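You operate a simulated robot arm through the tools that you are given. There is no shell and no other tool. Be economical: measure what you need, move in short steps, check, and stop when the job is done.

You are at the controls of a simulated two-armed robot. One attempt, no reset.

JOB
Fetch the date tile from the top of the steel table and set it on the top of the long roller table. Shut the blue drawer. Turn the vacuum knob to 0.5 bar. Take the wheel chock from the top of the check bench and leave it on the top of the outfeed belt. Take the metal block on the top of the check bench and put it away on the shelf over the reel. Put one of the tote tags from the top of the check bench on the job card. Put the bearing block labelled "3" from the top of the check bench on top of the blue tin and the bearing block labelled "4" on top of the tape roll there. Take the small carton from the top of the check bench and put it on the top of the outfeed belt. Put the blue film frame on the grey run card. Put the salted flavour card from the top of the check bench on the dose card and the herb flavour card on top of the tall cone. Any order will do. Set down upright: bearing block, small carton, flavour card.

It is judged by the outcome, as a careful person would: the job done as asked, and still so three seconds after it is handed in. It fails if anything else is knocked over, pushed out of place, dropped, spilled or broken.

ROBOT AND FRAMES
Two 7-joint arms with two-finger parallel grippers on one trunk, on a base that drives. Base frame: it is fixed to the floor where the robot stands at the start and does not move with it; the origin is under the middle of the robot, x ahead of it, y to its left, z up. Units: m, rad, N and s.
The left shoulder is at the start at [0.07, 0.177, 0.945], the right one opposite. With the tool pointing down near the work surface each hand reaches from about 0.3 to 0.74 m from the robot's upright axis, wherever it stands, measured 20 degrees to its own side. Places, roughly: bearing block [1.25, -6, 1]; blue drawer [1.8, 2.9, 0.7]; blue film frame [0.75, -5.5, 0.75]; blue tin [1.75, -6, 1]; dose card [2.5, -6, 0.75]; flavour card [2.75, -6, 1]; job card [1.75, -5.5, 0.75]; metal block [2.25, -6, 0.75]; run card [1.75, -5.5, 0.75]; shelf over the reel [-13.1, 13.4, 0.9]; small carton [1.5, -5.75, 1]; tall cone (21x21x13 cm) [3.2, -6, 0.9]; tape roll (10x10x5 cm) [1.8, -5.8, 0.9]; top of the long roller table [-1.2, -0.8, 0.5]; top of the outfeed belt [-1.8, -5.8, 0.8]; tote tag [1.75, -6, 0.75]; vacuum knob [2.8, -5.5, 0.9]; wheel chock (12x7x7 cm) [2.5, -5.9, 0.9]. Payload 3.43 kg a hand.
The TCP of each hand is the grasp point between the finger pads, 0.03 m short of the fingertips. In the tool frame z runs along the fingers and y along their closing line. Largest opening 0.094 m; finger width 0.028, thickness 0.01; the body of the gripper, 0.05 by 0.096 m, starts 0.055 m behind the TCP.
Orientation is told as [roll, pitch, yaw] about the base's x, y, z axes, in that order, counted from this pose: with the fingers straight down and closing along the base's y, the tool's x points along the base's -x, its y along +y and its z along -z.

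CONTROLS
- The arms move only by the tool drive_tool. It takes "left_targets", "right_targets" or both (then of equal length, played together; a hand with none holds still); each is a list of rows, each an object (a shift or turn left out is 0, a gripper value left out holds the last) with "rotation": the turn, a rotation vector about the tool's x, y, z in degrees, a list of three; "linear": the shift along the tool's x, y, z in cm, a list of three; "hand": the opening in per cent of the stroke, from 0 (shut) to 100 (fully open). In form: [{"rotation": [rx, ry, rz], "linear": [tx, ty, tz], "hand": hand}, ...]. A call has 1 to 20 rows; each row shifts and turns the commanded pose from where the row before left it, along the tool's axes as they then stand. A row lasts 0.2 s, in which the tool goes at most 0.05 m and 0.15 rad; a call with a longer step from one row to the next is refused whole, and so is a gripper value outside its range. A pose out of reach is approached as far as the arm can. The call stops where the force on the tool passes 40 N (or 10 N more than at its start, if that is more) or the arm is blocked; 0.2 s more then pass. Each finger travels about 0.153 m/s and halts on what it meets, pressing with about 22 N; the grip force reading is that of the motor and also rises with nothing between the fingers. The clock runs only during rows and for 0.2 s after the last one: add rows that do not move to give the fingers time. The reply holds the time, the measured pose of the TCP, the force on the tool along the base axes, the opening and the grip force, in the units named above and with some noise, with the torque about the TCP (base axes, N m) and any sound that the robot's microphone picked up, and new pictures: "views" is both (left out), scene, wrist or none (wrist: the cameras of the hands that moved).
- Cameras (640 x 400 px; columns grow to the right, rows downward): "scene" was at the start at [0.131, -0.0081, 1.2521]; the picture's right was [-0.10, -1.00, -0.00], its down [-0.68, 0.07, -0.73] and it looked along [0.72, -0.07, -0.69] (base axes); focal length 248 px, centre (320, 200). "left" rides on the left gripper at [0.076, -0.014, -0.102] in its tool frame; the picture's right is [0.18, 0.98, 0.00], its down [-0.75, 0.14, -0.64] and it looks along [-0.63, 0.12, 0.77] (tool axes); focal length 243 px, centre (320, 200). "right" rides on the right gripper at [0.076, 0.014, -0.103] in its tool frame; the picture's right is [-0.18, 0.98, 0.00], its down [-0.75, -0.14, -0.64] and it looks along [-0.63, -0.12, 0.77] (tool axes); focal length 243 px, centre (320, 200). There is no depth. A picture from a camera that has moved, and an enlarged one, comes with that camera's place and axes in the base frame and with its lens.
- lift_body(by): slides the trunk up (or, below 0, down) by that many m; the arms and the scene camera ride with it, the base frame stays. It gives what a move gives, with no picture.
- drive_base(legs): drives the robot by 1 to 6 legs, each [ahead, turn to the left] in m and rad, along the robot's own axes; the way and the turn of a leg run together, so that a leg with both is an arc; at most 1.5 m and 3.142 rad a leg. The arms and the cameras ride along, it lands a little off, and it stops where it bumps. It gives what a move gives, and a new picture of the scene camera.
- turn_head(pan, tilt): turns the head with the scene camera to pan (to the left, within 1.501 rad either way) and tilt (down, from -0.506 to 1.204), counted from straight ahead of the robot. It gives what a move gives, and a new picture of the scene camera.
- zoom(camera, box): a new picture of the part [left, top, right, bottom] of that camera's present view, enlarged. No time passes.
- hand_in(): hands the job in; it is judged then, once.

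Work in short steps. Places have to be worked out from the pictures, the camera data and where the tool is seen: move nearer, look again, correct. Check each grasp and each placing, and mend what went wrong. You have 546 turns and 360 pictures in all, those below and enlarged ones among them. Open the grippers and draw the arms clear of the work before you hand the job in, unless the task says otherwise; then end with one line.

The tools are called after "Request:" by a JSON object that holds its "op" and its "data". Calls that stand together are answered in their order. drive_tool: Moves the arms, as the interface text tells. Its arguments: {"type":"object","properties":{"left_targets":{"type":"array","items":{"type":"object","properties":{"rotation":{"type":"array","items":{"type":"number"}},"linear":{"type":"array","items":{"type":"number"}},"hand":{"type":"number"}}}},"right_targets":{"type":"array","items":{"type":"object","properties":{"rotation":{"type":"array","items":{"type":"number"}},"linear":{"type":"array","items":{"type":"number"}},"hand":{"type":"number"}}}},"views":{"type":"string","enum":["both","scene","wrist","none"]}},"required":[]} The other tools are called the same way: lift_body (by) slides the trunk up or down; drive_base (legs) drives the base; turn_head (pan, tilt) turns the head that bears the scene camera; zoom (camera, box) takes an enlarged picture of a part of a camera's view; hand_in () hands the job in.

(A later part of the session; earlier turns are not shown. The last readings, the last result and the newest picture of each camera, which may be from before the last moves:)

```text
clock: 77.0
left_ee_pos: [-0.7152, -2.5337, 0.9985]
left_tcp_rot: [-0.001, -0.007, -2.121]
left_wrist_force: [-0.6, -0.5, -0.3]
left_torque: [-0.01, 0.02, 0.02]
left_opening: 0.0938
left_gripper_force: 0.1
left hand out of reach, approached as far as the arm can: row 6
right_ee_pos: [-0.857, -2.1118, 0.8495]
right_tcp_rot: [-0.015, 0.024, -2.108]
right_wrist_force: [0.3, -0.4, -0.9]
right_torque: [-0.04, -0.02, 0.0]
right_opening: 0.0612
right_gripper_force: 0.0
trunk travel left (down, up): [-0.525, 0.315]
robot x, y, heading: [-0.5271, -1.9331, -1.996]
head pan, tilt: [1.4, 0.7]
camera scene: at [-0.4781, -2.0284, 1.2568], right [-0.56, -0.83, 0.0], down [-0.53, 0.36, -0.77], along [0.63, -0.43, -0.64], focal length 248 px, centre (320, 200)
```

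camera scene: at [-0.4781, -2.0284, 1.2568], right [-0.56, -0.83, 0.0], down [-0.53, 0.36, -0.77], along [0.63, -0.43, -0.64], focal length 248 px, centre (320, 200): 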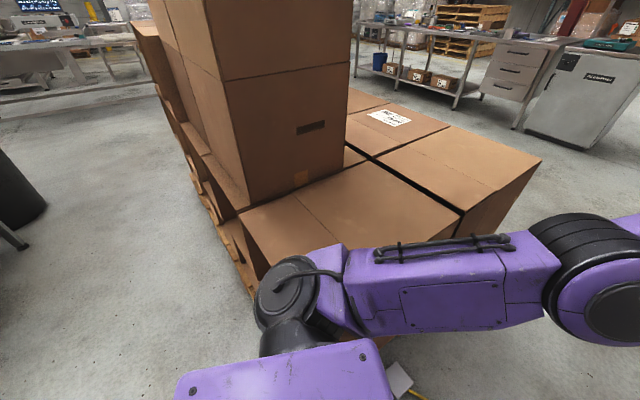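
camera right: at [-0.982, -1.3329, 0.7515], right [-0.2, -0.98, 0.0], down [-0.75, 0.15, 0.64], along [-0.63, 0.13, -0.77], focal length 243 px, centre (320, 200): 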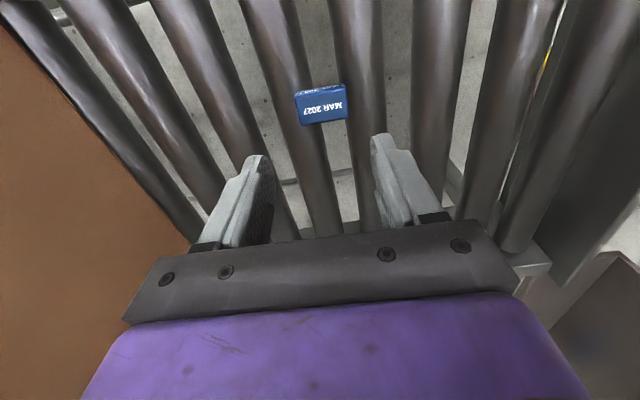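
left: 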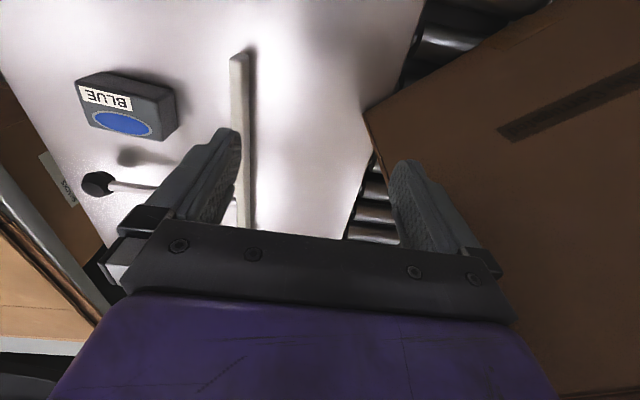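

The elbow is now clear. I drive on past the pigeonholes.

Request:
{"op": "drive_base", "data": {"legs": [[0.55, -0.1], [0, 0.53], [1.0, 0]]}}

```text
clock: 78.0
left_ee_pos: [-0.6961, -2.5559, 0.997]
left_tcp_rot: [-0.012, -0.03, -2.073]
left_wrist_force: [0.2, 0.0, -0.6]
left_torque: [0.02, -0.02, -0.01]
left_opening: 0.0942
left_gripper_force: 0.0
right_ee_pos: [-0.864, -2.1411, 0.8526]
right_tcp_rot: [-0.021, 0.038, -2.085]
right_wrist_force: [0.0, 0.3, 0.3]
right_torque: [0.0, 0.0, 0.04]
right_opening: 0.061
right_gripper_force: 0.1
trunk travel left (down, up): [-0.525, 0.315]
robot x, y, heading: [-0.5336, -1.948, -1.936]
head pan, tilt: [1.4, 0.7]
stopped in leg 1: the robot was blocked; the commanded pose is now the measured one
camera scene: at [-0.4808, -2.0395, 1.2569], right [-0.51, -0.86, 0.0], down [-0.55, 0.33, -0.77], along [0.66, -0.39, -0.64], focal length 248 px, centre (320, 200)
```

scene: 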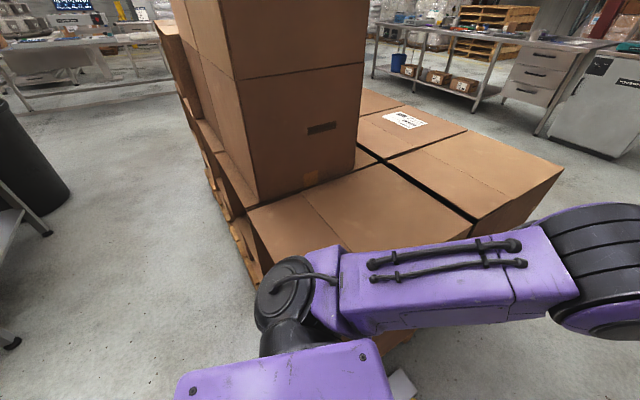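

The base itself caught the pallet corner. Combining both stops, the gap's middle line is known; I back off 0.3 m, aim at heading -2.25 and go through.

Request:
{"op": "drive_base", "data": {"legs": [[-0.3, 0], [0, -0.31], [0.4, 0]]}}

```text
clock: 83.2
left_ee_pos: [-1.0016, -2.5202, 0.9966]
left_tcp_rot: [-0.011, -0.03, -2.363]
left_wrist_force: [-0.3, -0.1, 0.6]
left_torque: [0.03, -0.04, 0.01]
left_opening: 0.0939
left_gripper_force: 0.0
right_ee_pos: [-1.044, -2.0755, 0.8525]
right_tcp_rot: [-0.021, 0.039, -2.377]
right_wrist_force: [-0.1, 0.0, 0.2]
right_torque: [0.04, -0.01, 0.0]
right_opening: 0.0611
right_gripper_force: 0.0
trunk travel left (down, up): [-0.525, 0.315]
robot x, y, heading: [-0.6737, -1.9878, -2.223]
head pan, tilt: [1.4, 0.7]
camera scene: at [-0.6477, -2.0878, 1.2568], right [-0.73, -0.68, 0.0], down [-0.44, 0.47, -0.76], along [0.52, -0.56, -0.64], focal length 248 px, centre (320, 200)
```

scene: 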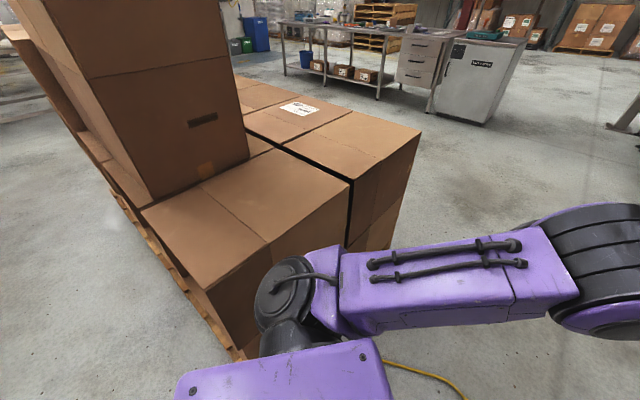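

Through the gap. I go on and then down past the pigeonholes.

Request:
{"op": "drive_base", "data": {"legs": [[0.4, 0], [0, 0.65], [1.2, 0]]}}

Request:
{"op": "turn_head", "data": {"pan": 0.9, "tilt": 0.25}}

```text
clock: 84.5
left_ee_pos: [-1.0664, -2.6052, 0.9987]
left_tcp_rot: [-0.014, -0.034, -2.372]
left_wrist_force: [-0.3, -0.6, -0.2]
left_torque: [0.05, 0.0, 0.01]
left_opening: 0.0939
left_gripper_force: 0.0
right_ee_pos: [-1.1057, -2.1594, 0.8554]
right_tcp_rot: [-0.021, 0.031, -2.377]
right_wrist_force: [-0.7, 0.1, -0.1]
right_torque: [0.0, 0.01, 0.0]
right_opening: 0.0611
right_gripper_force: 0.1
trunk travel left (down, up): [-0.525, 0.315]
robot x, y, heading: [-0.7436, -2.0747, -2.238]
head pan, tilt: [1.4, 0.7]
stopped in leg 1: the robot was blocked; the commanded pose is now the measured one
camera scene: at [-0.7085, -2.1746, 1.2568], right [-0.74, -0.67, 0.01], down [-0.44, 0.48, -0.76], along [0.51, -0.57, -0.65], focal length 248 px, centre (320, 200)
```

scene: 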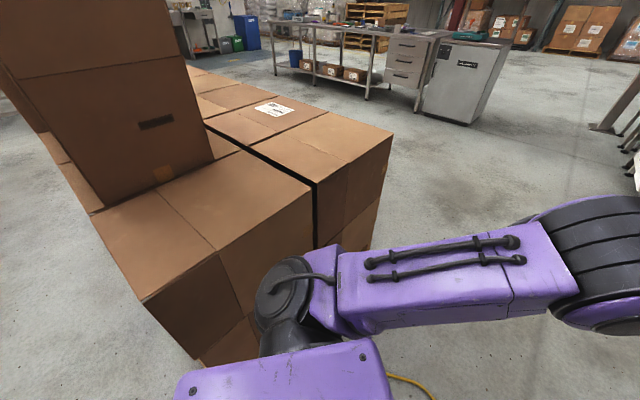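

```text
clock: 85.5
left_ee_pos: [-1.0661, -2.6034, 1.0011]
left_tcp_rot: [-0.014, -0.038, -2.368]
left_wrist_force: [-0.2, 0.0, -0.6]
left_torque: [0.01, 0.0, 0.0]
left_opening: 0.0939
left_gripper_force: 0.1
right_ee_pos: [-1.1058, -2.1593, 0.8579]
right_tcp_rot: [-0.023, 0.026, -2.379]
right_wrist_force: [0.2, 0.1, 0.2]
right_torque: [0.01, -0.01, 0.02]
right_opening: 0.0611
right_gripper_force: 0.1
trunk travel left (down, up): [-0.525, 0.315]
robot x, y, heading: [-0.7425, -2.0752, -2.234]
head pan, tilt: [0.901, 0.25]
camera scene: at [-0.7421, -2.2013, 1.2986], right [-0.97, -0.24, 0.01], down [-0.07, 0.24, -0.97], along [0.23, -0.94, -0.25], focal length 248 px, centre (320, 200)
```

scene: 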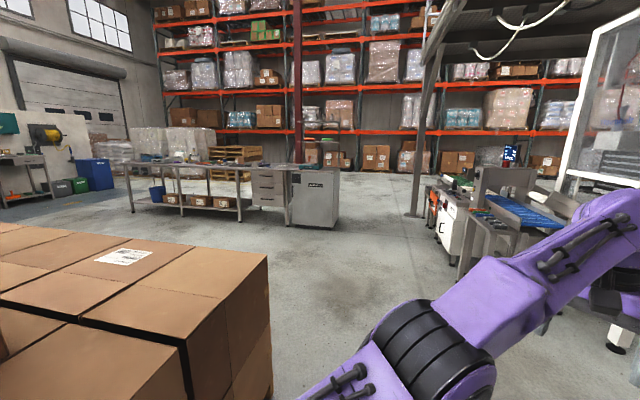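

Blocked again after 0.1 m. I look straight down in front and to the right.

Request:
{"op": "turn_head", "data": {"pan": -0.4, "tilt": 1.2}}

Request:
{"op": "turn_head", "data": {"pan": -1.5, "tilt": 1.0}}

```text
clock: 86.9
left_ee_pos: [-1.0639, -2.6052, 0.9992]
left_tcp_rot: [-0.014, -0.037, -2.368]
left_wrist_force: [-0.4, -0.2, -0.2]
left_torque: [0.0, -0.03, -0.01]
left_opening: 0.094
left_gripper_force: 0.1
right_ee_pos: [-1.1052, -2.16, 0.8565]
right_tcp_rot: [-0.022, 0.027, -2.377]
right_wrist_force: [0.2, -0.2, -0.6]
right_torque: [0.03, 0.02, 0.01]
right_opening: 0.0609
right_gripper_force: 0.1
trunk travel left (down, up): [-0.525, 0.315]
robot x, y, heading: [-0.7454, -2.0751, -2.229]
head pan, tilt: [-0.4, 1.201]
camera scene: at [-0.8133, -2.1387, 1.2218], right [-0.49, 0.87, 0.0], down [0.81, 0.45, -0.37], along [-0.33, -0.18, -0.93], focal length 248 px, centre (320, 200)
```

scene: 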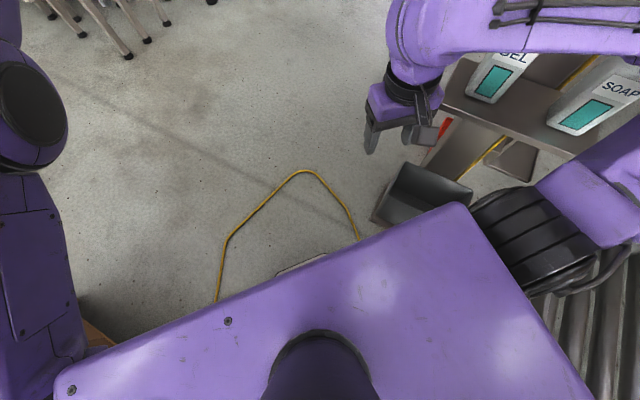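

```text
clock: 88.2
left_ee_pos: [-1.0647, -2.6057, 0.9996]
left_tcp_rot: [-0.014, -0.037, -2.367]
left_wrist_force: [-0.4, 0.2, -0.1]
left_torque: [0.0, -0.01, 0.01]
left_opening: 0.094
left_gripper_force: 0.0
right_ee_pos: [-1.1047, -2.1606, 0.8568]
right_tcp_rot: [-0.023, 0.029, -2.375]
right_wrist_force: [-0.5, 0.0, -0.7]
right_torque: [0.02, -0.02, -0.02]
right_opening: 0.0613
right_gripper_force: 0.0
trunk travel left (down, up): [-0.525, 0.315]
robot x, y, heading: [-0.7431, -2.078, -2.234]
head pan, tilt: [-1.499, 1.0]
camera scene: at [-0.8222, -2.0729, 1.2341], right [0.56, 0.83, -0.01], down [0.69, -0.47, -0.54], along [-0.46, 0.3, -0.84], focal length 248 px, centre (320, 200)
```

scene: 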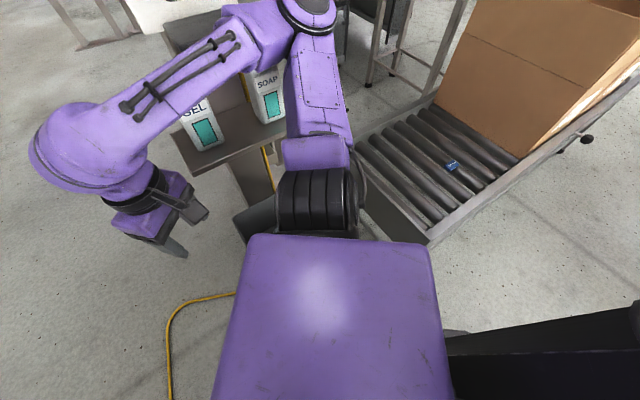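

The right elbow probably touches the hygiene station. I extend the right hand forward too, tucking that elbow in.

Request:
{"op": "drive_tool", "data": {"right_targets": [{"linear": [-4, 1.5, -1]}, {"linear": [-4, 1.5, -1]}, {"linear": [-4, 1.5, -1]}, {"linear": [-4, 1.5, -1]}, {"linear": [-4, 1.5, -1]}, {"linear": [-3, 1.5, -1]}], "views": "none"}}

Request:
{"op": "turn_head", "data": {"pan": -0.9, "tilt": 0.8}}

```text
clock: 89.2
left_ee_pos: [-1.1102, -2.5431, 1.0117]
left_tcp_rot: [0.024, -0.059, -2.438]
left_wrist_force: [3.1, -2.3, -5.0]
left_torque: [0.14, 0.33, -0.07]
left_opening: 0.0939
left_gripper_force: 0.1
right_ee_pos: [-1.1833, -2.2229, 0.8727]
right_tcp_rot: [0.072, 0.042, -2.46]
right_wrist_force: [0.7, -0.5, 1.8]
right_torque: [0.03, 0.08, 0.0]
right_opening: 0.061
right_gripper_force: 0.1
trunk travel left (down, up): [-0.525, 0.315]
robot x, y, heading: [-0.7311, -2.0657, -2.377]
head pan, tilt: [-1.499, 1.0]
heard: click, click
stopped in row 4 (left hand): the arm was blocked; the commanded pose is now the measured one
```

```text
clock: 90.2
left_ee_pos: [-1.1171, -2.8248, 1.0807]
left_tcp_rot: [0.067, -0.316, -2.31]
left_wrist_force: [0.4, -5.8, -2.5]
left_torque: [0.23, -0.06, -0.01]
left_opening: 0.0943
left_gripper_force: 0.1
right_ee_pos: [-1.1977, -2.4289, 0.7991]
right_tcp_rot: [-0.06, 0.292, -2.163]
right_wrist_force: [10.0, -6.5, -9.4]
right_torque: [0.66, 0.61, 0.18]
right_opening: 0.0613
right_gripper_force: 0.1
trunk travel left (down, up): [-0.525, 0.315]
robot x, y, heading: [-0.8363, -2.124, -2.578]
head pan, tilt: [-0.901, 0.799]
camera scene: at [-0.9936, -2.1827, 1.25], right [0.33, 0.94, 0.06], down [0.7, -0.2, -0.69], along [-0.64, 0.27, -0.72], focal length 248 px, centre (320, 200)
```

scene: 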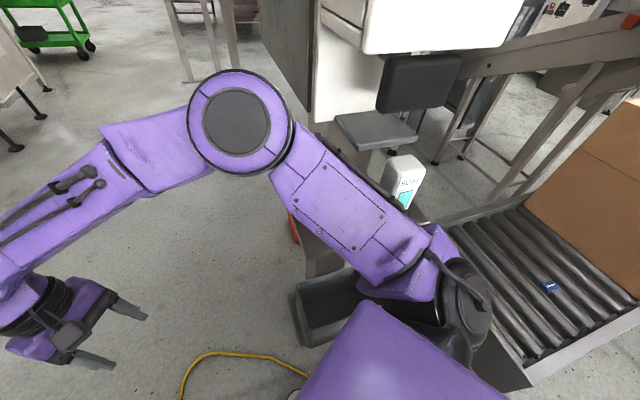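

The robot shifted as the arm came free; I check the settled state before doing anything else.

Request:
{"op": "drive_tool", "data": {"right_targets": [{}, {}, {}], "views": "scene"}}

```text
clock: 90.5
left_ee_pos: [-0.8479, -2.6886, 1.0979]
left_tcp_rot: [-0.017, -0.337, -2.133]
left_wrist_force: [-13.1, 6.9, -0.4]
left_torque: [-0.55, -1.03, 0.42]
left_opening: 0.0939
left_gripper_force: 0.0
right_ee_pos: [-1.0037, -2.4086, 0.9119]
right_tcp_rot: [-0.01, -0.073, -2.118]
right_wrist_force: [3.9, 5.9, 2.5]
right_torque: [-0.49, 0.2, 0.06]
right_opening: 0.0612
right_gripper_force: 0.2
trunk travel left (down, up): [-0.525, 0.315]
robot x, y, heading: [-0.7742, -2.0687, -2.353]
head pan, tilt: [-0.901, 0.799]
stopped in row 1 (left hand): the arm was blocked; the commanded pose is now the measured one
camera scene: at [-0.8571, -2.1152, 1.2534], right [0.1, 0.99, 0.01], down [0.69, -0.06, -0.72], along [-0.71, 0.08, -0.7], focal length 248 px, centre (320, 200)
```

scene: 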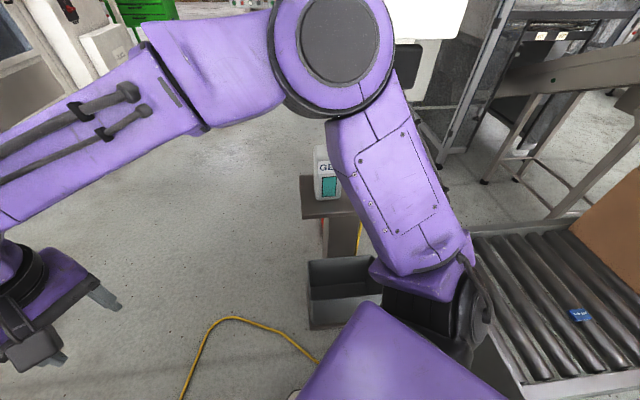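

Still swinging; I let it settle a bit more.

Request:
{"op": "drive_tool", "data": {"right_targets": [{}, {}, {}, {}, {}], "views": "none"}}

Request:
{"op": "drive_tool", "data": {"right_targets": [{}, {}, {}, {}, {}], "views": "none"}}

```text
clock: 91.1
left_ee_pos: [-1.0136, -2.7889, 0.9834]
left_tcp_rot: [-0.02, -0.139, -2.158]
left_wrist_force: [1.3, -1.6, -11.2]
left_torque: [-0.02, 0.16, -0.04]
left_opening: 0.094
left_gripper_force: 0.0
right_ee_pos: [-1.1523, -2.4734, 0.7966]
right_tcp_rot: [-0.001, 0.159, -2.141]
right_wrist_force: [0.4, -0.4, 1.0]
right_torque: [-0.02, 0.04, 0.0]
right_opening: 0.0611
right_gripper_force: 0.1
trunk travel left (down, up): [-0.525, 0.315]
robot x, y, heading: [-0.7785, -2.0751, -2.359]
head pan, tilt: [-0.901, 0.799]
stopped in row 2 (right hand): the arm was blocked; the commanded pose is now the measured one
```

```text
clock: 91.6
left_ee_pos: [-1.0366, -2.7488, 1.0826]
left_tcp_rot: [0.168, -0.42, -2.361]
left_wrist_force: [0.1, 6.2, 0.1]
left_torque: [-0.43, -0.02, 0.08]
left_opening: 0.0938
left_gripper_force: 0.0
right_ee_pos: [-1.1319, -2.4684, 0.9044]
right_tcp_rot: [0.196, -0.103, -2.336]
right_wrist_force: [-4.2, 12.8, 18.1]
right_torque: [-0.75, -0.27, 0.01]
right_opening: 0.061
right_gripper_force: 0.1
trunk travel left (down, up): [-0.525, 0.315]
robot x, y, heading: [-0.7801, -2.0806, -2.358]
head pan, tilt: [-0.901, 0.799]
stopped in row 2 (left hand): the arm was blocked; the commanded pose is now the measured one
```

Both arms seem to wobble near full stretch. I draw both hands back a little toward the body.

Request:
{"op": "drive_tool", "data": {"right_targets": [{"linear": [3, 0, 0]}, {"linear": [3, 0, 0]}, {}], "left_targets": [{"linear": [3, 0, 0]}, {"linear": [3, 0, 0]}, {}], "views": "scene"}}

```text
clock: 91.9
left_ee_pos: [-0.961, -2.7401, 1.0322]
left_tcp_rot: [0.085, -0.336, -2.323]
left_wrist_force: [-1.4, -1.0, 0.6]
left_torque: [0.06, -0.14, 0.04]
left_opening: 0.094
left_gripper_force: 0.0
right_ee_pos: [-1.0556, -2.441, 0.9276]
right_tcp_rot: [0.184, -0.179, -2.331]
right_wrist_force: [1.5, -3.9, -3.6]
right_torque: [0.22, 0.17, 0.0]
right_opening: 0.0611
right_gripper_force: 0.1
trunk travel left (down, up): [-0.525, 0.315]
robot x, y, heading: [-0.7824, -2.0773, -2.341]
head pan, tilt: [-0.901, 0.799]
stopped in row 1 (left hand): the arm was blocked; the commanded pose is now the measured one
camera scene: at [-0.9389, -2.2028, 1.2544], right [0.1, 0.99, 0.08], down [0.74, -0.02, -0.68], along [-0.67, 0.13, -0.73], focal length 248 px, centre (320, 200)
```

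scene: 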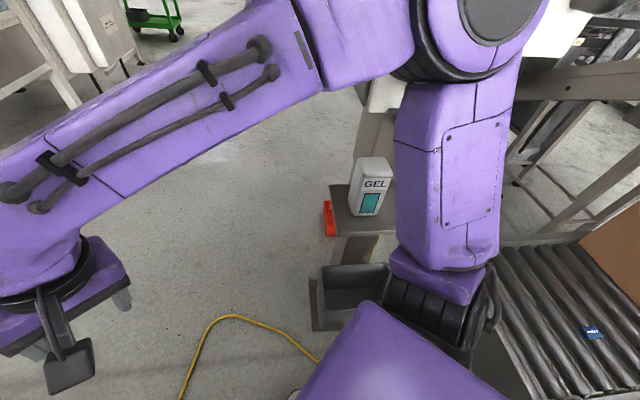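

The whole robot is rocking, as if wedged on something in front. I reverse a little the way I came.

Request:
{"op": "drive_base", "data": {"legs": [[-0.12, 0]]}}

```text
clock: 92.6
left_ee_pos: [-0.9225, -2.6575, 1.0603]
left_tcp_rot: [0.076, -0.386, -2.313]
left_wrist_force: [-1.0, -0.9, 0.5]
left_torque: [0.03, -0.14, 0.04]
left_opening: 0.0938
left_gripper_force: 0.0
right_ee_pos: [-1.0279, -2.3608, 0.9503]
right_tcp_rot: [0.226, -0.269, -2.341]
right_wrist_force: [-1.5, -1.4, -0.4]
right_torque: [0.09, -0.12, 0.01]
right_opening: 0.061
right_gripper_force: 0.1
trunk travel left (down, up): [-0.525, 0.315]
robot x, y, heading: [-0.7742, -2.0732, -2.352]
head pan, tilt: [-0.901, 0.799]
stopped in leg 1: the robot was blocked; the commanded pose is now the measured one
camera scene: at [-0.9014, -2.107, 1.2475], right [0.11, 0.99, 0.01], down [0.72, -0.07, -0.69], along [-0.69, 0.08, -0.72], focal length 248 px, centre (320, 200)
```

scene: 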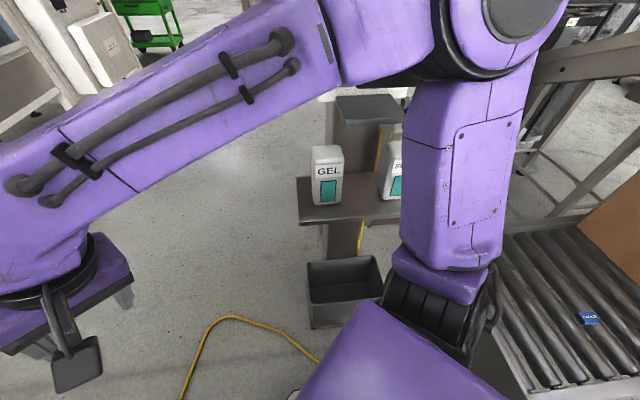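

I let time pass without commanding motion to see whether the rocking decays.

Request:
{"op": "drive_tool", "data": {"left_targets": [{}, {}, {}, {}, {}], "views": "none"}}

Request:
{"op": "drive_tool", "data": {"left_targets": [{}, {}, {}, {}, {}], "views": "none"}}

Request:
{"op": "drive_tool", "data": {"left_targets": [{}, {}, {}, {}, {}], "views": "none"}}

```text
clock: 93.8
left_ee_pos: [-0.9154, -2.6526, 1.069]
left_tcp_rot: [0.075, -0.4, -2.308]
left_wrist_force: [0.0, -0.8, 0.6]
left_torque: [0.0, 0.0, -0.01]
left_opening: 0.094
left_gripper_force: 0.1
right_ee_pos: [-1.0213, -2.3553, 0.9532]
right_tcp_rot: [0.226, -0.276, -2.339]
right_wrist_force: [0.1, 0.1, -0.1]
right_torque: [0.03, -0.01, -0.01]
right_opening: 0.0612
right_gripper_force: 0.3
trunk travel left (down, up): [-0.525, 0.315]
robot x, y, heading: [-0.775, -2.0745, -2.352]
head pan, tilt: [-0.901, 0.799]
```

```text
clock: 95.0
left_ee_pos: [-0.9146, -2.652, 1.0691]
left_tcp_rot: [0.076, -0.401, -2.309]
left_wrist_force: [0.1, 0.0, -0.9]
left_torque: [-0.03, 0.03, -0.01]
left_opening: 0.0938
left_gripper_force: 0.1
right_ee_pos: [-1.023, -2.355, 0.9531]
right_tcp_rot: [0.225, -0.276, -2.339]
right_wrist_force: [0.1, -0.3, -0.2]
right_torque: [0.01, 0.01, 0.0]
right_opening: 0.0612
right_gripper_force: 0.2
trunk travel left (down, up): [-0.525, 0.315]
robot x, y, heading: [-0.7802, -2.0764, -2.346]
head pan, tilt: [-0.901, 0.799]
```

```text
clock: 96.2
left_ee_pos: [-0.916, -2.6524, 1.0684]
left_tcp_rot: [0.074, -0.401, -2.308]
left_wrist_force: [0.1, 0.1, -0.1]
left_torque: [0.01, 0.02, 0.01]
left_opening: 0.094
left_gripper_force: 0.0
right_ee_pos: [-1.023, -2.3558, 0.9522]
right_tcp_rot: [0.225, -0.277, -2.342]
right_wrist_force: [-0.8, 0.3, 0.4]
right_torque: [-0.02, -0.01, 0.03]
right_opening: 0.0612
right_gripper_force: 0.1
trunk travel left (down, up): [-0.525, 0.315]
robot x, y, heading: [-0.7761, -2.0742, -2.35]
head pan, tilt: [-0.901, 0.799]
```

Settled now. I look around once more at right and left.

Request:
{"op": "turn_head", "data": {"pan": -1.2, "tilt": 0.5}}

Request:
{"op": "turn_head", "data": {"pan": 0.6, "tilt": 0.8}}

```text
clock: 97.0
left_ee_pos: [-0.9152, -2.6532, 1.0674]
left_tcp_rot: [0.076, -0.402, -2.309]
left_wrist_force: [-0.5, 1.2, 0.5]
left_torque: [0.02, 0.04, 0.02]
left_opening: 0.0941
left_gripper_force: 0.1
right_ee_pos: [-1.0216, -2.3564, 0.9518]
right_tcp_rot: [0.225, -0.276, -2.342]
right_wrist_force: [0.4, 0.4, -0.5]
right_torque: [-0.02, -0.01, -0.02]
right_opening: 0.0611
right_gripper_force: 0.1
trunk travel left (down, up): [-0.525, 0.315]
robot x, y, heading: [-0.7729, -2.0701, -2.349]
head pan, tilt: [-1.201, 0.499]
camera scene: at [-0.8956, -2.0728, 1.2744], right [0.4, 0.92, 0.0], down [0.44, -0.19, -0.88], along [-0.81, 0.35, -0.48], focal length 248 px, centre (320, 200)
```

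scene: 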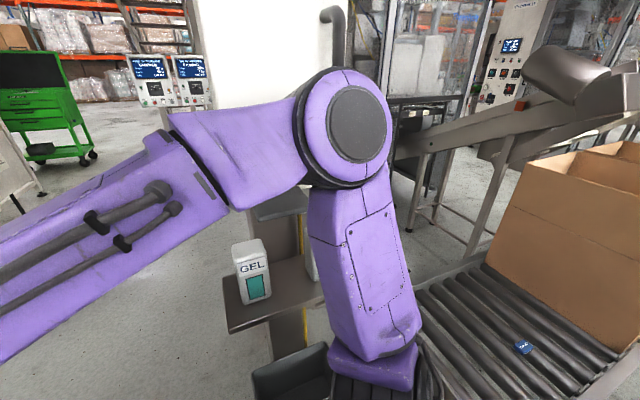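

```text
clock: 98.8
left_ee_pos: [-0.9157, -2.6526, 1.0688]
left_tcp_rot: [0.075, -0.403, -2.31]
left_wrist_force: [0.5, 0.4, -0.5]
left_torque: [0.0, -0.01, 0.02]
left_opening: 0.0939
left_gripper_force: 0.0
right_ee_pos: [-1.0227, -2.3571, 0.9523]
right_tcp_rot: [0.225, -0.277, -2.34]
right_wrist_force: [-0.3, -0.4, 0.4]
right_torque: [-0.03, 0.01, 0.04]
right_opening: 0.0611
right_gripper_force: 0.0
trunk travel left (down, up): [-0.525, 0.315]
robot x, y, heading: [-0.779, -2.0725, -2.35]
head pan, tilt: [0.6, 0.799]
camera scene: at [-0.8264, -2.1882, 1.2485], right [-0.98, 0.18, 0.0], down [0.13, 0.71, -0.7], along [-0.12, -0.69, -0.72], focal length 248 px, centre (320, 200)
```

scene: 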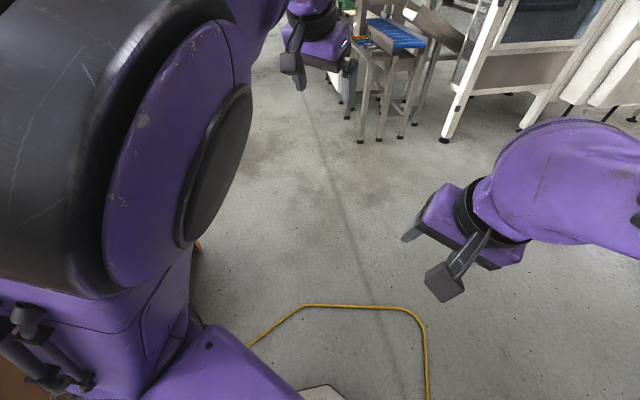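

My reading: the right elbow met the hygiene station. I reverse 0.15 m away from it first, then will extend the right arm there.

Request:
{"op": "drive_base", "data": {"legs": [[-0.15, 0]]}}

```text
clock: 100.2
left_ee_pos: [-0.8099, -2.5477, 1.0687]
left_tcp_rot: [0.075, -0.401, -2.307]
left_wrist_force: [0.1, -0.7, 0.2]
left_torque: [0.01, -0.02, 0.01]
left_opening: 0.094
left_gripper_force: 0.1
right_ee_pos: [-0.9178, -2.2515, 0.9525]
right_tcp_rot: [0.226, -0.275, -2.341]
right_wrist_force: [0.3, -0.5, 0.8]
right_torque: [-0.02, -0.02, 0.02]
right_opening: 0.0608
right_gripper_force: 0.0
trunk travel left (down, up): [-0.525, 0.315]
robot x, y, heading: [-0.6704, -1.9714, -2.345]
head pan, tilt: [0.6, 0.799]
camera scene: at [-0.7219, -2.0825, 1.2486], right [-0.98, 0.18, 0.0], down [0.13, 0.71, -0.7], along [-0.12, -0.69, -0.72], focal length 248 px, centre (320, 200)
```

scene: 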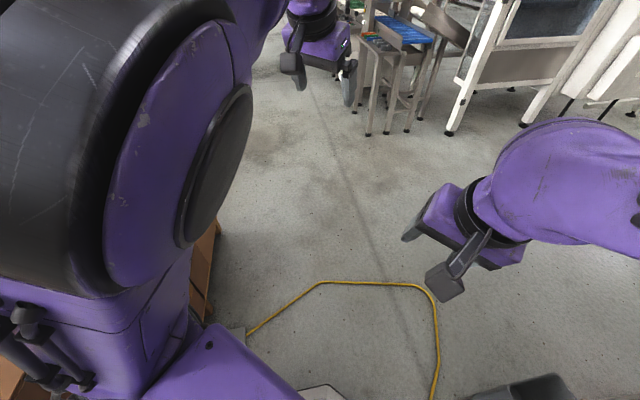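

Now I extend the right hand forward here, away from the station.

Request:
{"op": "drive_tool", "data": {"right_targets": [{"linear": [-4, 0, 0]}, {"linear": [-4, 0, 0]}, {"linear": [-4, 0, 0]}, {"linear": [-4, 0, 0]}, {"linear": [-3, 0, 0]}], "views": "none"}}

Request:
{"op": "turn_head", "data": {"pan": -1.0, "tilt": 0.8}}

```text
clock: 101.4
left_ee_pos: [-0.8103, -2.5491, 1.0686]
left_tcp_rot: [0.074, -0.4, -2.306]
left_wrist_force: [-0.2, 0.1, 0.3]
left_torque: [0.0, 0.0, 0.03]
left_opening: 0.094
left_gripper_force: 0.1
right_ee_pos: [-1.0469, -2.3834, 1.0049]
right_tcp_rot: [0.227, -0.275, -2.338]
right_wrist_force: [-0.1, -0.2, 0.2]
right_torque: [-0.01, 0.0, -0.01]
right_opening: 0.0611
right_gripper_force: 0.0
trunk travel left (down, up): [-0.525, 0.315]
robot x, y, heading: [-0.6718, -1.9707, -2.339]
head pan, tilt: [0.6, 0.799]
```

```text
clock: 103.1
left_ee_pos: [-0.8096, -2.5476, 1.0682]
left_tcp_rot: [0.072, -0.402, -2.307]
left_wrist_force: [-0.3, 0.6, 0.0]
left_torque: [-0.01, -0.02, -0.01]
left_opening: 0.094
left_gripper_force: 0.0
right_ee_pos: [-1.047, -2.3823, 1.0062]
right_tcp_rot: [0.225, -0.275, -2.337]
right_wrist_force: [0.2, 0.1, 0.3]
right_torque: [-0.02, 0.0, 0.0]
right_opening: 0.061
right_gripper_force: 0.0
trunk travel left (down, up): [-0.525, 0.315]
robot x, y, heading: [-0.6736, -1.9671, -2.344]
head pan, tilt: [-1.0, 0.799]
camera scene: at [-0.7873, -1.9873, 1.2485], right [0.2, 0.98, 0.0], down [0.7, -0.15, -0.7], along [-0.68, 0.14, -0.72], focal length 248 px, centre (320, 200)
```

scene: 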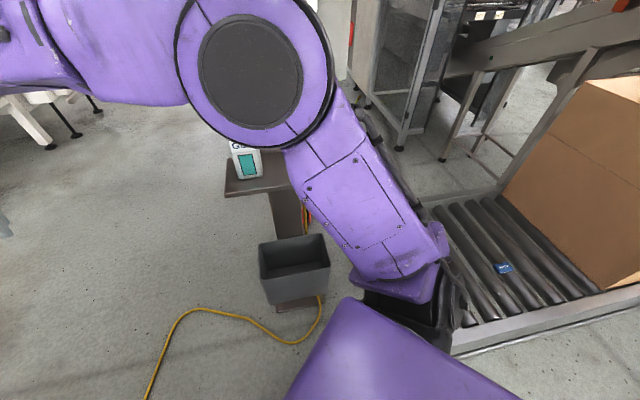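

The right elbow is now forward of the shoulder. I edge 0.1 m ahead, turn left, and continue down the aisle.

Request:
{"op": "drive_base", "data": {"legs": [[0.08, 0], [0, 0.45], [0.5, 0]]}}

```text
clock: 108.0
left_ee_pos: [-0.7521, -3.075, 1.0686]
left_tcp_rot: [0.072, -0.4, -1.852]
left_wrist_force: [-0.3, -0.5, 0.2]
left_torque: [0.04, 0.01, 0.0]
left_opening: 0.0941
left_gripper_force: 0.0
right_ee_pos: [-1.0378, -3.029, 1.0059]
right_tcp_rot: [0.225, -0.275, -1.885]
right_wrist_force: [-0.4, -0.3, 0.0]
right_torque: [0.03, 0.03, -0.03]
right_opening: 0.061
right_gripper_force: 0.0
trunk travel left (down, up): [-0.525, 0.315]
robot x, y, heading: [-0.8838, -2.4962, -1.895]
head pan, tilt: [-1.0, 0.799]
camera scene: at [-0.9784, -2.56, 1.2485], right [-0.25, 0.97, 0.0], down [0.69, 0.18, -0.7], along [-0.68, -0.17, -0.72], focal length 248 px, centre (320, 200)
```

scene: 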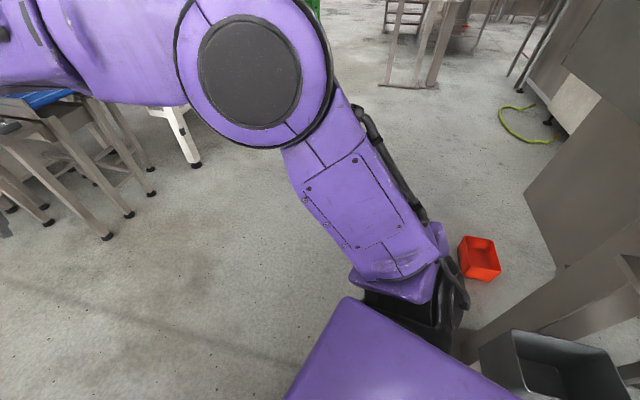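

Clear of it. On to the check bench: down to y ≈ -3.6, then diagonally toward it.

Request:
{"op": "drive_base", "data": {"legs": [[0, 0.33], [1.15, 0], [0, 0.95]]}}

Request:
{"op": "turn_head", "data": {"pan": -0.3, "tilt": 0.4}}

```text
clock: 117.2
left_ee_pos: [-0.2858, -3.6863, 1.0669]
left_tcp_rot: [0.075, -0.4, -0.601]
left_wrist_force: [-1.1, 0.3, 0.5]
left_torque: [0.0, -0.04, 0.01]
left_opening: 0.0941
left_gripper_force: 0.1
right_ee_pos: [-0.421, -3.9445, 1.0046]
right_tcp_rot: [0.225, -0.276, -0.635]
right_wrist_force: [-0.1, 0.4, 0.7]
right_torque: [-0.03, -0.03, 0.01]
right_opening: 0.0611
right_gripper_force: 0.1
trunk travel left (down, up): [-0.525, 0.315]
robot x, y, heading: [-0.8787, -3.625, -0.646]
head pan, tilt: [-1.0, 0.799]
camera scene: at [-0.8476, -3.7372, 1.2485], right [-1.0, 0.07, 0.0], down [0.05, 0.71, -0.7], along [-0.05, -0.7, -0.72], focal length 248 px, centre (320, 200)
```

scene: 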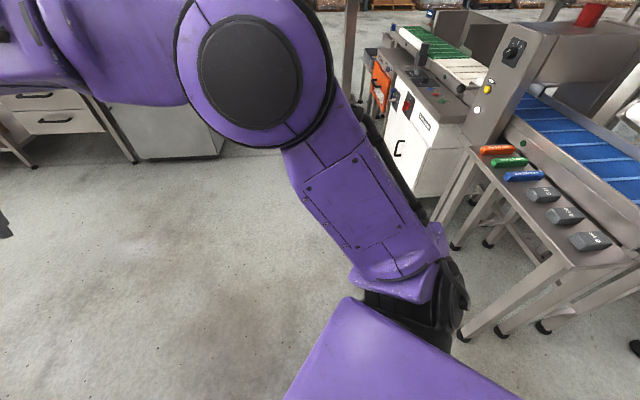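

```text
clock: 118.2
left_ee_pos: [-0.2873, -3.6874, 1.0669]
left_tcp_rot: [0.072, -0.4, -0.601]
left_wrist_force: [-0.4, -0.9, -0.2]
left_torque: [0.02, 0.01, -0.01]
left_opening: 0.094
left_gripper_force: 0.0
right_ee_pos: [-0.4201, -3.9432, 1.0049]
right_tcp_rot: [0.228, -0.276, -0.635]
right_wrist_force: [-0.1, -0.7, -0.2]
right_torque: [-0.01, -0.01, 0.0]
right_opening: 0.0609
right_gripper_force: 0.1
trunk travel left (down, up): [-0.525, 0.315]
robot x, y, heading: [-0.8791, -3.6301, -0.644]
head pan, tilt: [-0.3, 0.4]
camera scene: at [-0.7881, -3.7321, 1.2836], right [-0.81, -0.59, 0.0], down [-0.23, 0.32, -0.92], along [0.54, -0.75, -0.39], focal length 248 px, centre (320, 200)
```

scene: 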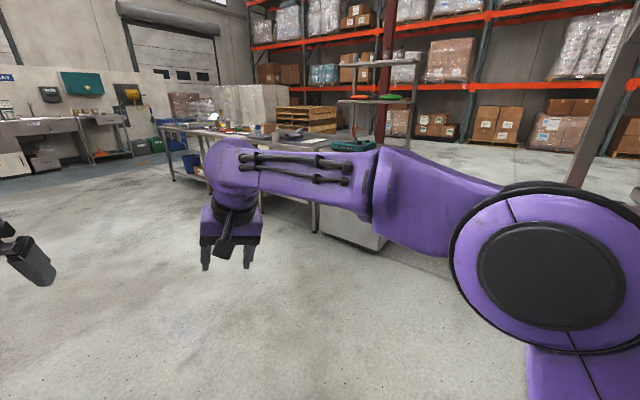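

I drive up to the bench: toward (1.0, -4.8), then face it.

Request:
{"op": "drive_base", "data": {"legs": [[0, 0.09], [1.1, 0], [1.1, 0], [0, -1.01]]}}

Request:
{"op": "turn_head", "data": {"pan": 0.3, "tilt": 0.5}}

```text
clock: 132.2
left_ee_pos: [1.39, -5.2328, 1.0653]
left_tcp_rot: [0.078, -0.397, -1.448]
left_wrist_force: [-0.4, 0.1, 0.6]
left_torque: [0.03, -0.04, 0.01]
left_opening: 0.0937
left_gripper_force: 0.0
right_ee_pos: [1.1081, -5.3011, 1.0046]
right_tcp_rot: [0.226, -0.276, -1.485]
right_wrist_force: [-0.1, 0.5, -0.4]
right_torque: [0.01, 0.0, -0.01]
right_opening: 0.0611
right_gripper_force: 0.2
trunk travel left (down, up): [-0.525, 0.315]
robot x, y, heading: [1.04, -4.7512, -1.492]
head pan, tilt: [-0.3, 0.4]
camera scene: at [1.0239, -4.8878, 1.2836], right [-0.98, 0.22, 0.0], down [0.09, 0.38, -0.92], along [-0.2, -0.9, -0.39], focal length 248 px, centre (320, 200)
```

scene: 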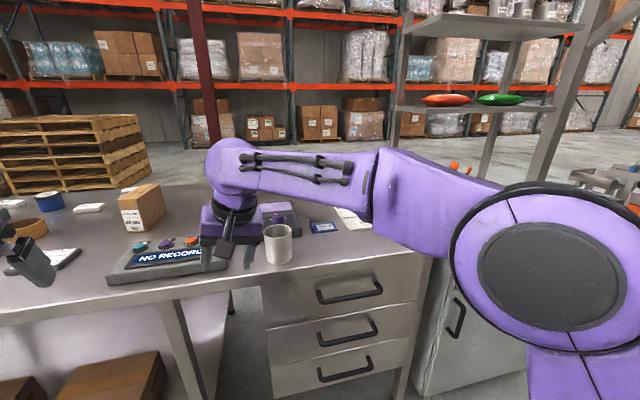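

```text
clock: 133.2
left_ee_pos: [1.3891, -5.2327, 1.0663]
left_tcp_rot: [0.077, -0.399, -1.449]
left_wrist_force: [0.3, -0.1, 0.8]
left_torque: [-0.02, -0.03, 0.0]
left_opening: 0.0936
left_gripper_force: 0.0
right_ee_pos: [1.1086, -5.3011, 1.0054]
right_tcp_rot: [0.228, -0.276, -1.486]
right_wrist_force: [0.0, 0.5, -0.3]
right_torque: [0.0, 0.0, 0.0]
right_opening: 0.0614
right_gripper_force: 0.1
trunk travel left (down, up): [-0.525, 0.315]
robot x, y, heading: [1.04, -4.7481, -1.489]
head pan, tilt: [0.3, 0.499]
camera scene: at [1.0778, -4.8819, 1.2745], right [-0.93, -0.37, 0.0], down [-0.18, 0.45, -0.88], along [0.32, -0.82, -0.48], focal length 248 px, centre (320, 200)
```

scene: 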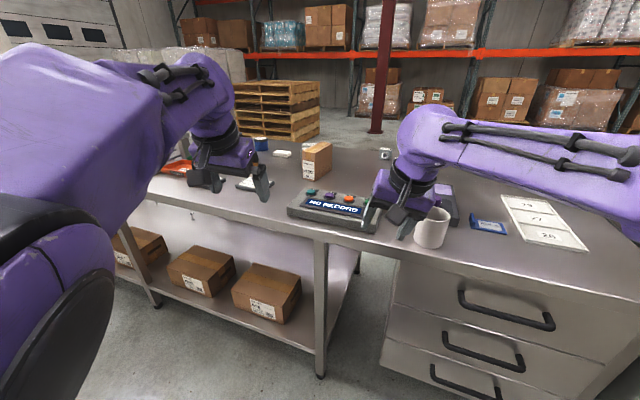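

I raise the trunk 0.2 m for clearance and a better view of the bench, then straighten and draw in the hands.

Request:
{"op": "lift_body", "data": {"by": 0.2}}

Request:
{"op": "drive_base", "data": {"legs": [[-0.25, 0]]}}

```text
clock: 135.4
left_ee_pos: [1.3904, -5.2314, 1.2657]
left_tcp_rot: [0.078, -0.397, -1.449]
left_wrist_force: [-0.6, -0.5, 0.6]
left_torque: [-0.02, 0.01, 0.01]
left_opening: 0.094
left_gripper_force: 0.1
right_ee_pos: [1.1088, -5.3018, 1.2051]
right_tcp_rot: [0.225, -0.276, -1.484]
right_wrist_force: [0.4, 0.4, 0.4]
right_torque: [-0.01, -0.01, 0.05]
right_opening: 0.061
right_gripper_force: 0.1
trunk travel left (down, up): [-0.725, 0.115]
robot x, y, heading: [1.0383, -4.7446, -1.496]
head pan, tilt: [0.3, 0.499]
```

```text
clock: 137.2
left_ee_pos: [1.3737, -4.9928, 1.2652]
left_tcp_rot: [0.076, -0.398, -1.441]
left_wrist_force: [0.4, -0.1, 0.2]
left_torque: [0.03, 0.0, -0.02]
left_opening: 0.0936
left_gripper_force: 0.1
right_ee_pos: [1.0934, -5.0634, 1.2051]
right_tcp_rot: [0.224, -0.275, -1.477]
right_wrist_force: [0.6, 0.1, -0.3]
right_torque: [0.03, -0.01, 0.02]
right_opening: 0.061
right_gripper_force: 0.1
trunk travel left (down, up): [-0.725, 0.115]
robot x, y, heading: [1.0209, -4.5091, -1.485]
head pan, tilt: [0.3, 0.499]
camera scene: at [1.0599, -4.6446, 1.4743], right [-0.93, -0.38, 0.0], down [-0.18, 0.44, -0.88], along [0.33, -0.81, -0.48], focal length 248 px, centre (320, 200)
```

scene: 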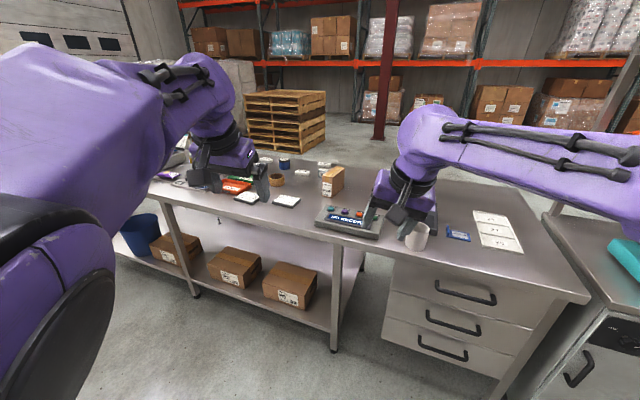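

I straighten both tools and draw them to rest positions at the sides.

Request:
{"op": "drive_tool", "data": {"left_targets": [{"rotation": [1.5, 7.6, 0]}, {"rotation": [1.5, 7.6, 0]}, {"rotation": [1.5, 7.6, 0]}, {"linear": [3, 0, 0]}, {"linear": [3, 0, 0]}, {"linear": [3, 0, 0]}, {"linear": [2, 1, 0]}], "right_targets": [{"rotation": [4.3, 5.3, 0]}, {"rotation": [4.3, 5.3, 0]}, {"rotation": [4.2, 5.2, 0]}, {"linear": [0, -4.5, 0]}, {"linear": [2, -4.5, 0]}, {"linear": [2, -4.5, 0]}, {"linear": [2, -4.5, 0]}], "views": "none"}}

Request:
{"op": "drive_tool", "data": {"right_targets": [{"linear": [2, -4, 0]}, {"linear": [2, -4, 0]}, {"linear": [4, 0, 0]}], "views": "none"}}

Request:
{"op": "turn_head", "data": {"pan": 0.5, "tilt": 0.5}}

```text
clock: 138.8
left_ee_pos: [1.3858, -4.8977, 1.2695]
left_tcp_rot: [-0.024, -0.004, -1.427]
left_wrist_force: [0.0, -0.1, -0.4]
left_torque: [0.02, 0.03, 0.0]
left_opening: 0.094
left_gripper_force: 0.1
left hand out of reach, approached as far as the arm can: row 6, 7
right_ee_pos: [0.9032, -5.0245, 1.2085]
right_tcp_rot: [-0.004, -0.003, -1.445]
right_wrist_force: [-0.2, 1.1, -0.6]
right_torque: [-0.01, -0.01, -0.01]
right_opening: 0.0611
right_gripper_force: 0.1
trunk travel left (down, up): [-0.725, 0.115]
robot x, y, heading: [1.0207, -4.5068, -1.485]
head pan, tilt: [0.3, 0.499]
```

```text
clock: 139.6
left_ee_pos: [1.3842, -4.9008, 1.2693]
left_tcp_rot: [-0.017, 0.001, -1.423]
left_wrist_force: [-0.5, 0.7, -0.2]
left_torque: [-0.03, -0.03, -0.01]
left_opening: 0.0941
left_gripper_force: 0.2
right_ee_pos: [0.8139, -4.959, 1.2069]
right_tcp_rot: [-0.004, -0.003, -1.445]
right_wrist_force: [0.0, -0.1, 0.1]
right_torque: [0.01, -0.02, 0.02]
right_opening: 0.0613
right_gripper_force: 0.2
trunk travel left (down, up): [-0.725, 0.115]
robot x, y, heading: [1.0231, -4.5098, -1.484]
head pan, tilt: [0.3, 0.499]
```

```text
clock: 140.3
left_ee_pos: [1.3881, -4.8999, 1.2679]
left_tcp_rot: [-0.021, 0.004, -1.423]
left_wrist_force: [-0.1, 0.4, 0.7]
left_torque: [-0.01, 0.01, 0.02]
left_opening: 0.094
left_gripper_force: 0.1
right_ee_pos: [0.8185, -4.9604, 1.2065]
right_tcp_rot: [-0.005, -0.002, -1.447]
right_wrist_force: [0.3, 0.9, 0.1]
right_torque: [0.01, 0.02, -0.02]
right_opening: 0.061
right_gripper_force: 0.1
trunk travel left (down, up): [-0.725, 0.115]
robot x, y, heading: [1.0194, -4.5109, -1.484]
head pan, tilt: [0.499, 0.499]
camera scene: at [1.0766, -4.6348, 1.4745], right [-0.83, -0.55, 0.0], down [-0.26, 0.4, -0.88], along [0.48, -0.73, -0.48], focal length 248 px, centre (320, 200)
```

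scene: 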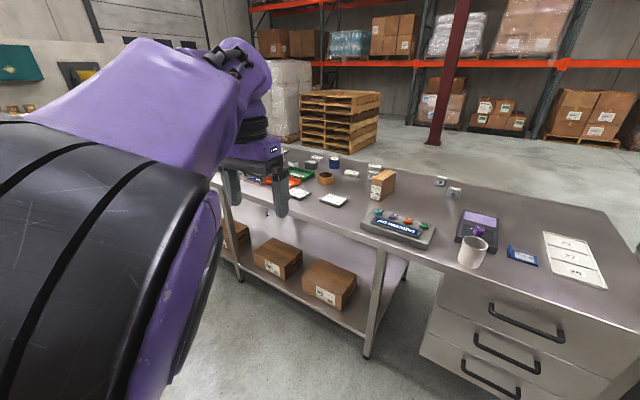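

Now a zoomed look at the bench objects.

Request:
{"op": "zoom", "data": {"camera": "scene", "box": [240, 140, 448, 270]}}

Request:
{"op": "zoom", "data": {"camera": "scene", "box": [420, 165, 628, 295]}}

```text
3.08 times, centred on (344, 205) of scene
camera zoom: at [1.0766, -4.6348, 1.4745], right [-0.83, -0.55, 0.0], down [-0.26, 0.4, -0.88], along [0.48, -0.73, -0.48], focal length 764 px, centre (246, 185)
```

zoom: 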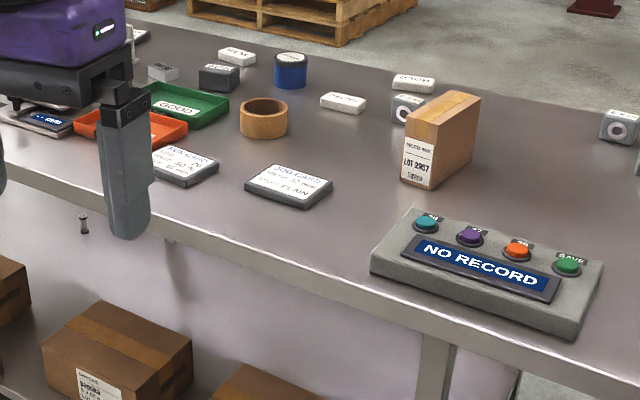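

```text
3.08 times, centred on (524, 230) of scene
camera zoom: at [1.0766, -4.6348, 1.4745], right [-0.83, -0.55, 0.0], down [-0.26, 0.4, -0.88], along [0.48, -0.73, -0.48], focal length 764 px, centre (-308, 108)
```

zoom: 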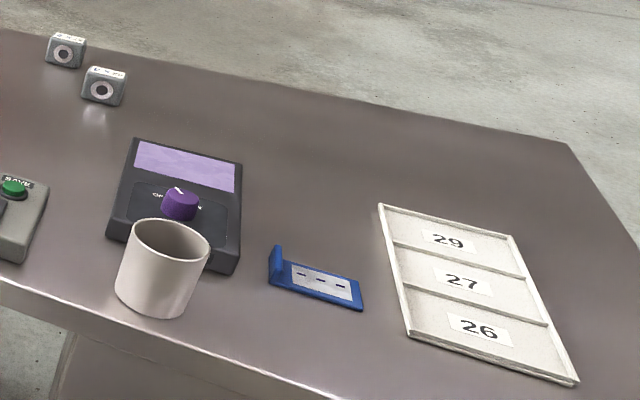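

The bench top looks to be at z ≈ 0.86, front edge y ≈ -5.42. Film frame at about (0.85, -5.62). I step nearer by 0.4 m and look down.

Request:
{"op": "drive_base", "data": {"legs": [[0.42, 0]]}}

Request:
{"op": "turn_head", "data": {"pan": 0.0, "tilt": 0.85}}

```text
clock: 142.9
left_ee_pos: [1.4238, -5.3173, 1.27]
left_tcp_rot: [-0.021, 0.0, -1.423]
left_wrist_force: [0.3, 0.4, 0.3]
left_torque: [-0.03, 0.01, 0.01]
left_opening: 0.094
left_gripper_force: 0.0
right_ee_pos: [0.8539, -5.3781, 1.2066]
right_tcp_rot: [-0.004, -0.002, -1.444]
right_wrist_force: [-0.4, -0.5, 0.7]
right_torque: [0.0, 0.03, -0.01]
right_opening: 0.0611
right_gripper_force: 0.0
trunk travel left (down, up): [-0.725, 0.115]
robot x, y, heading: [1.0605, -4.927, -1.482]
head pan, tilt: [0.499, 0.499]
camera scene: at [1.1119, -5.053, 1.4746], right [-0.83, -0.55, 0.0], down [-0.26, 0.4, -0.88], along [0.49, -0.73, -0.48], focal length 248 px, centre (320, 200)
```

scene: 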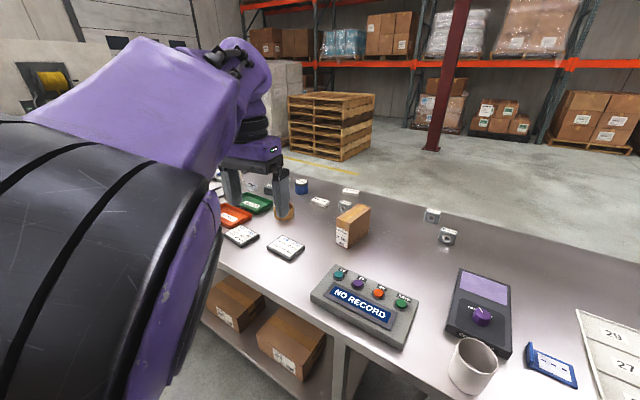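

```text
clock: 143.8
left_ee_pos: [1.4256, -5.3178, 1.267]
left_tcp_rot: [-0.025, 0.001, -1.419]
left_wrist_force: [-0.5, 0.4, 0.6]
left_torque: [0.0, -0.02, -0.01]
left_opening: 0.0941
left_gripper_force: 0.1
right_ee_pos: [0.8548, -5.3776, 1.2084]
right_tcp_rot: [-0.002, -0.002, -1.445]
right_wrist_force: [0.0, 0.6, -0.6]
right_torque: [-0.02, -0.01, 0.02]
right_opening: 0.0609
right_gripper_force: 0.0
trunk travel left (down, up): [-0.725, 0.115]
robot x, y, heading: [1.0549, -4.9276, -1.488]
head pan, tilt: [0.0, 0.85]
camera scene: at [1.0687, -5.0558, 1.4446], right [-1.0, -0.09, 0.0], down [-0.07, 0.75, -0.66], along [0.06, -0.66, -0.75], focal length 248 px, centre (320, 200)
```

scene: 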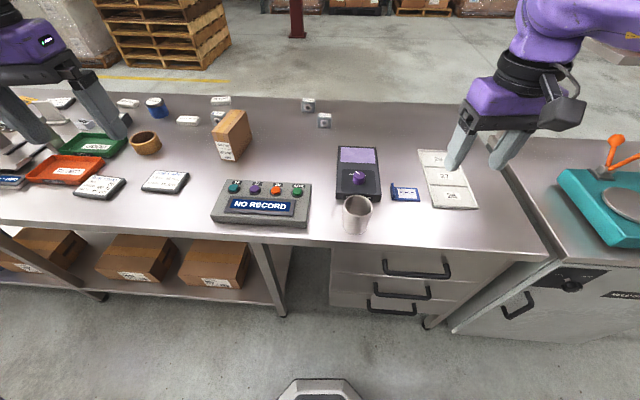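

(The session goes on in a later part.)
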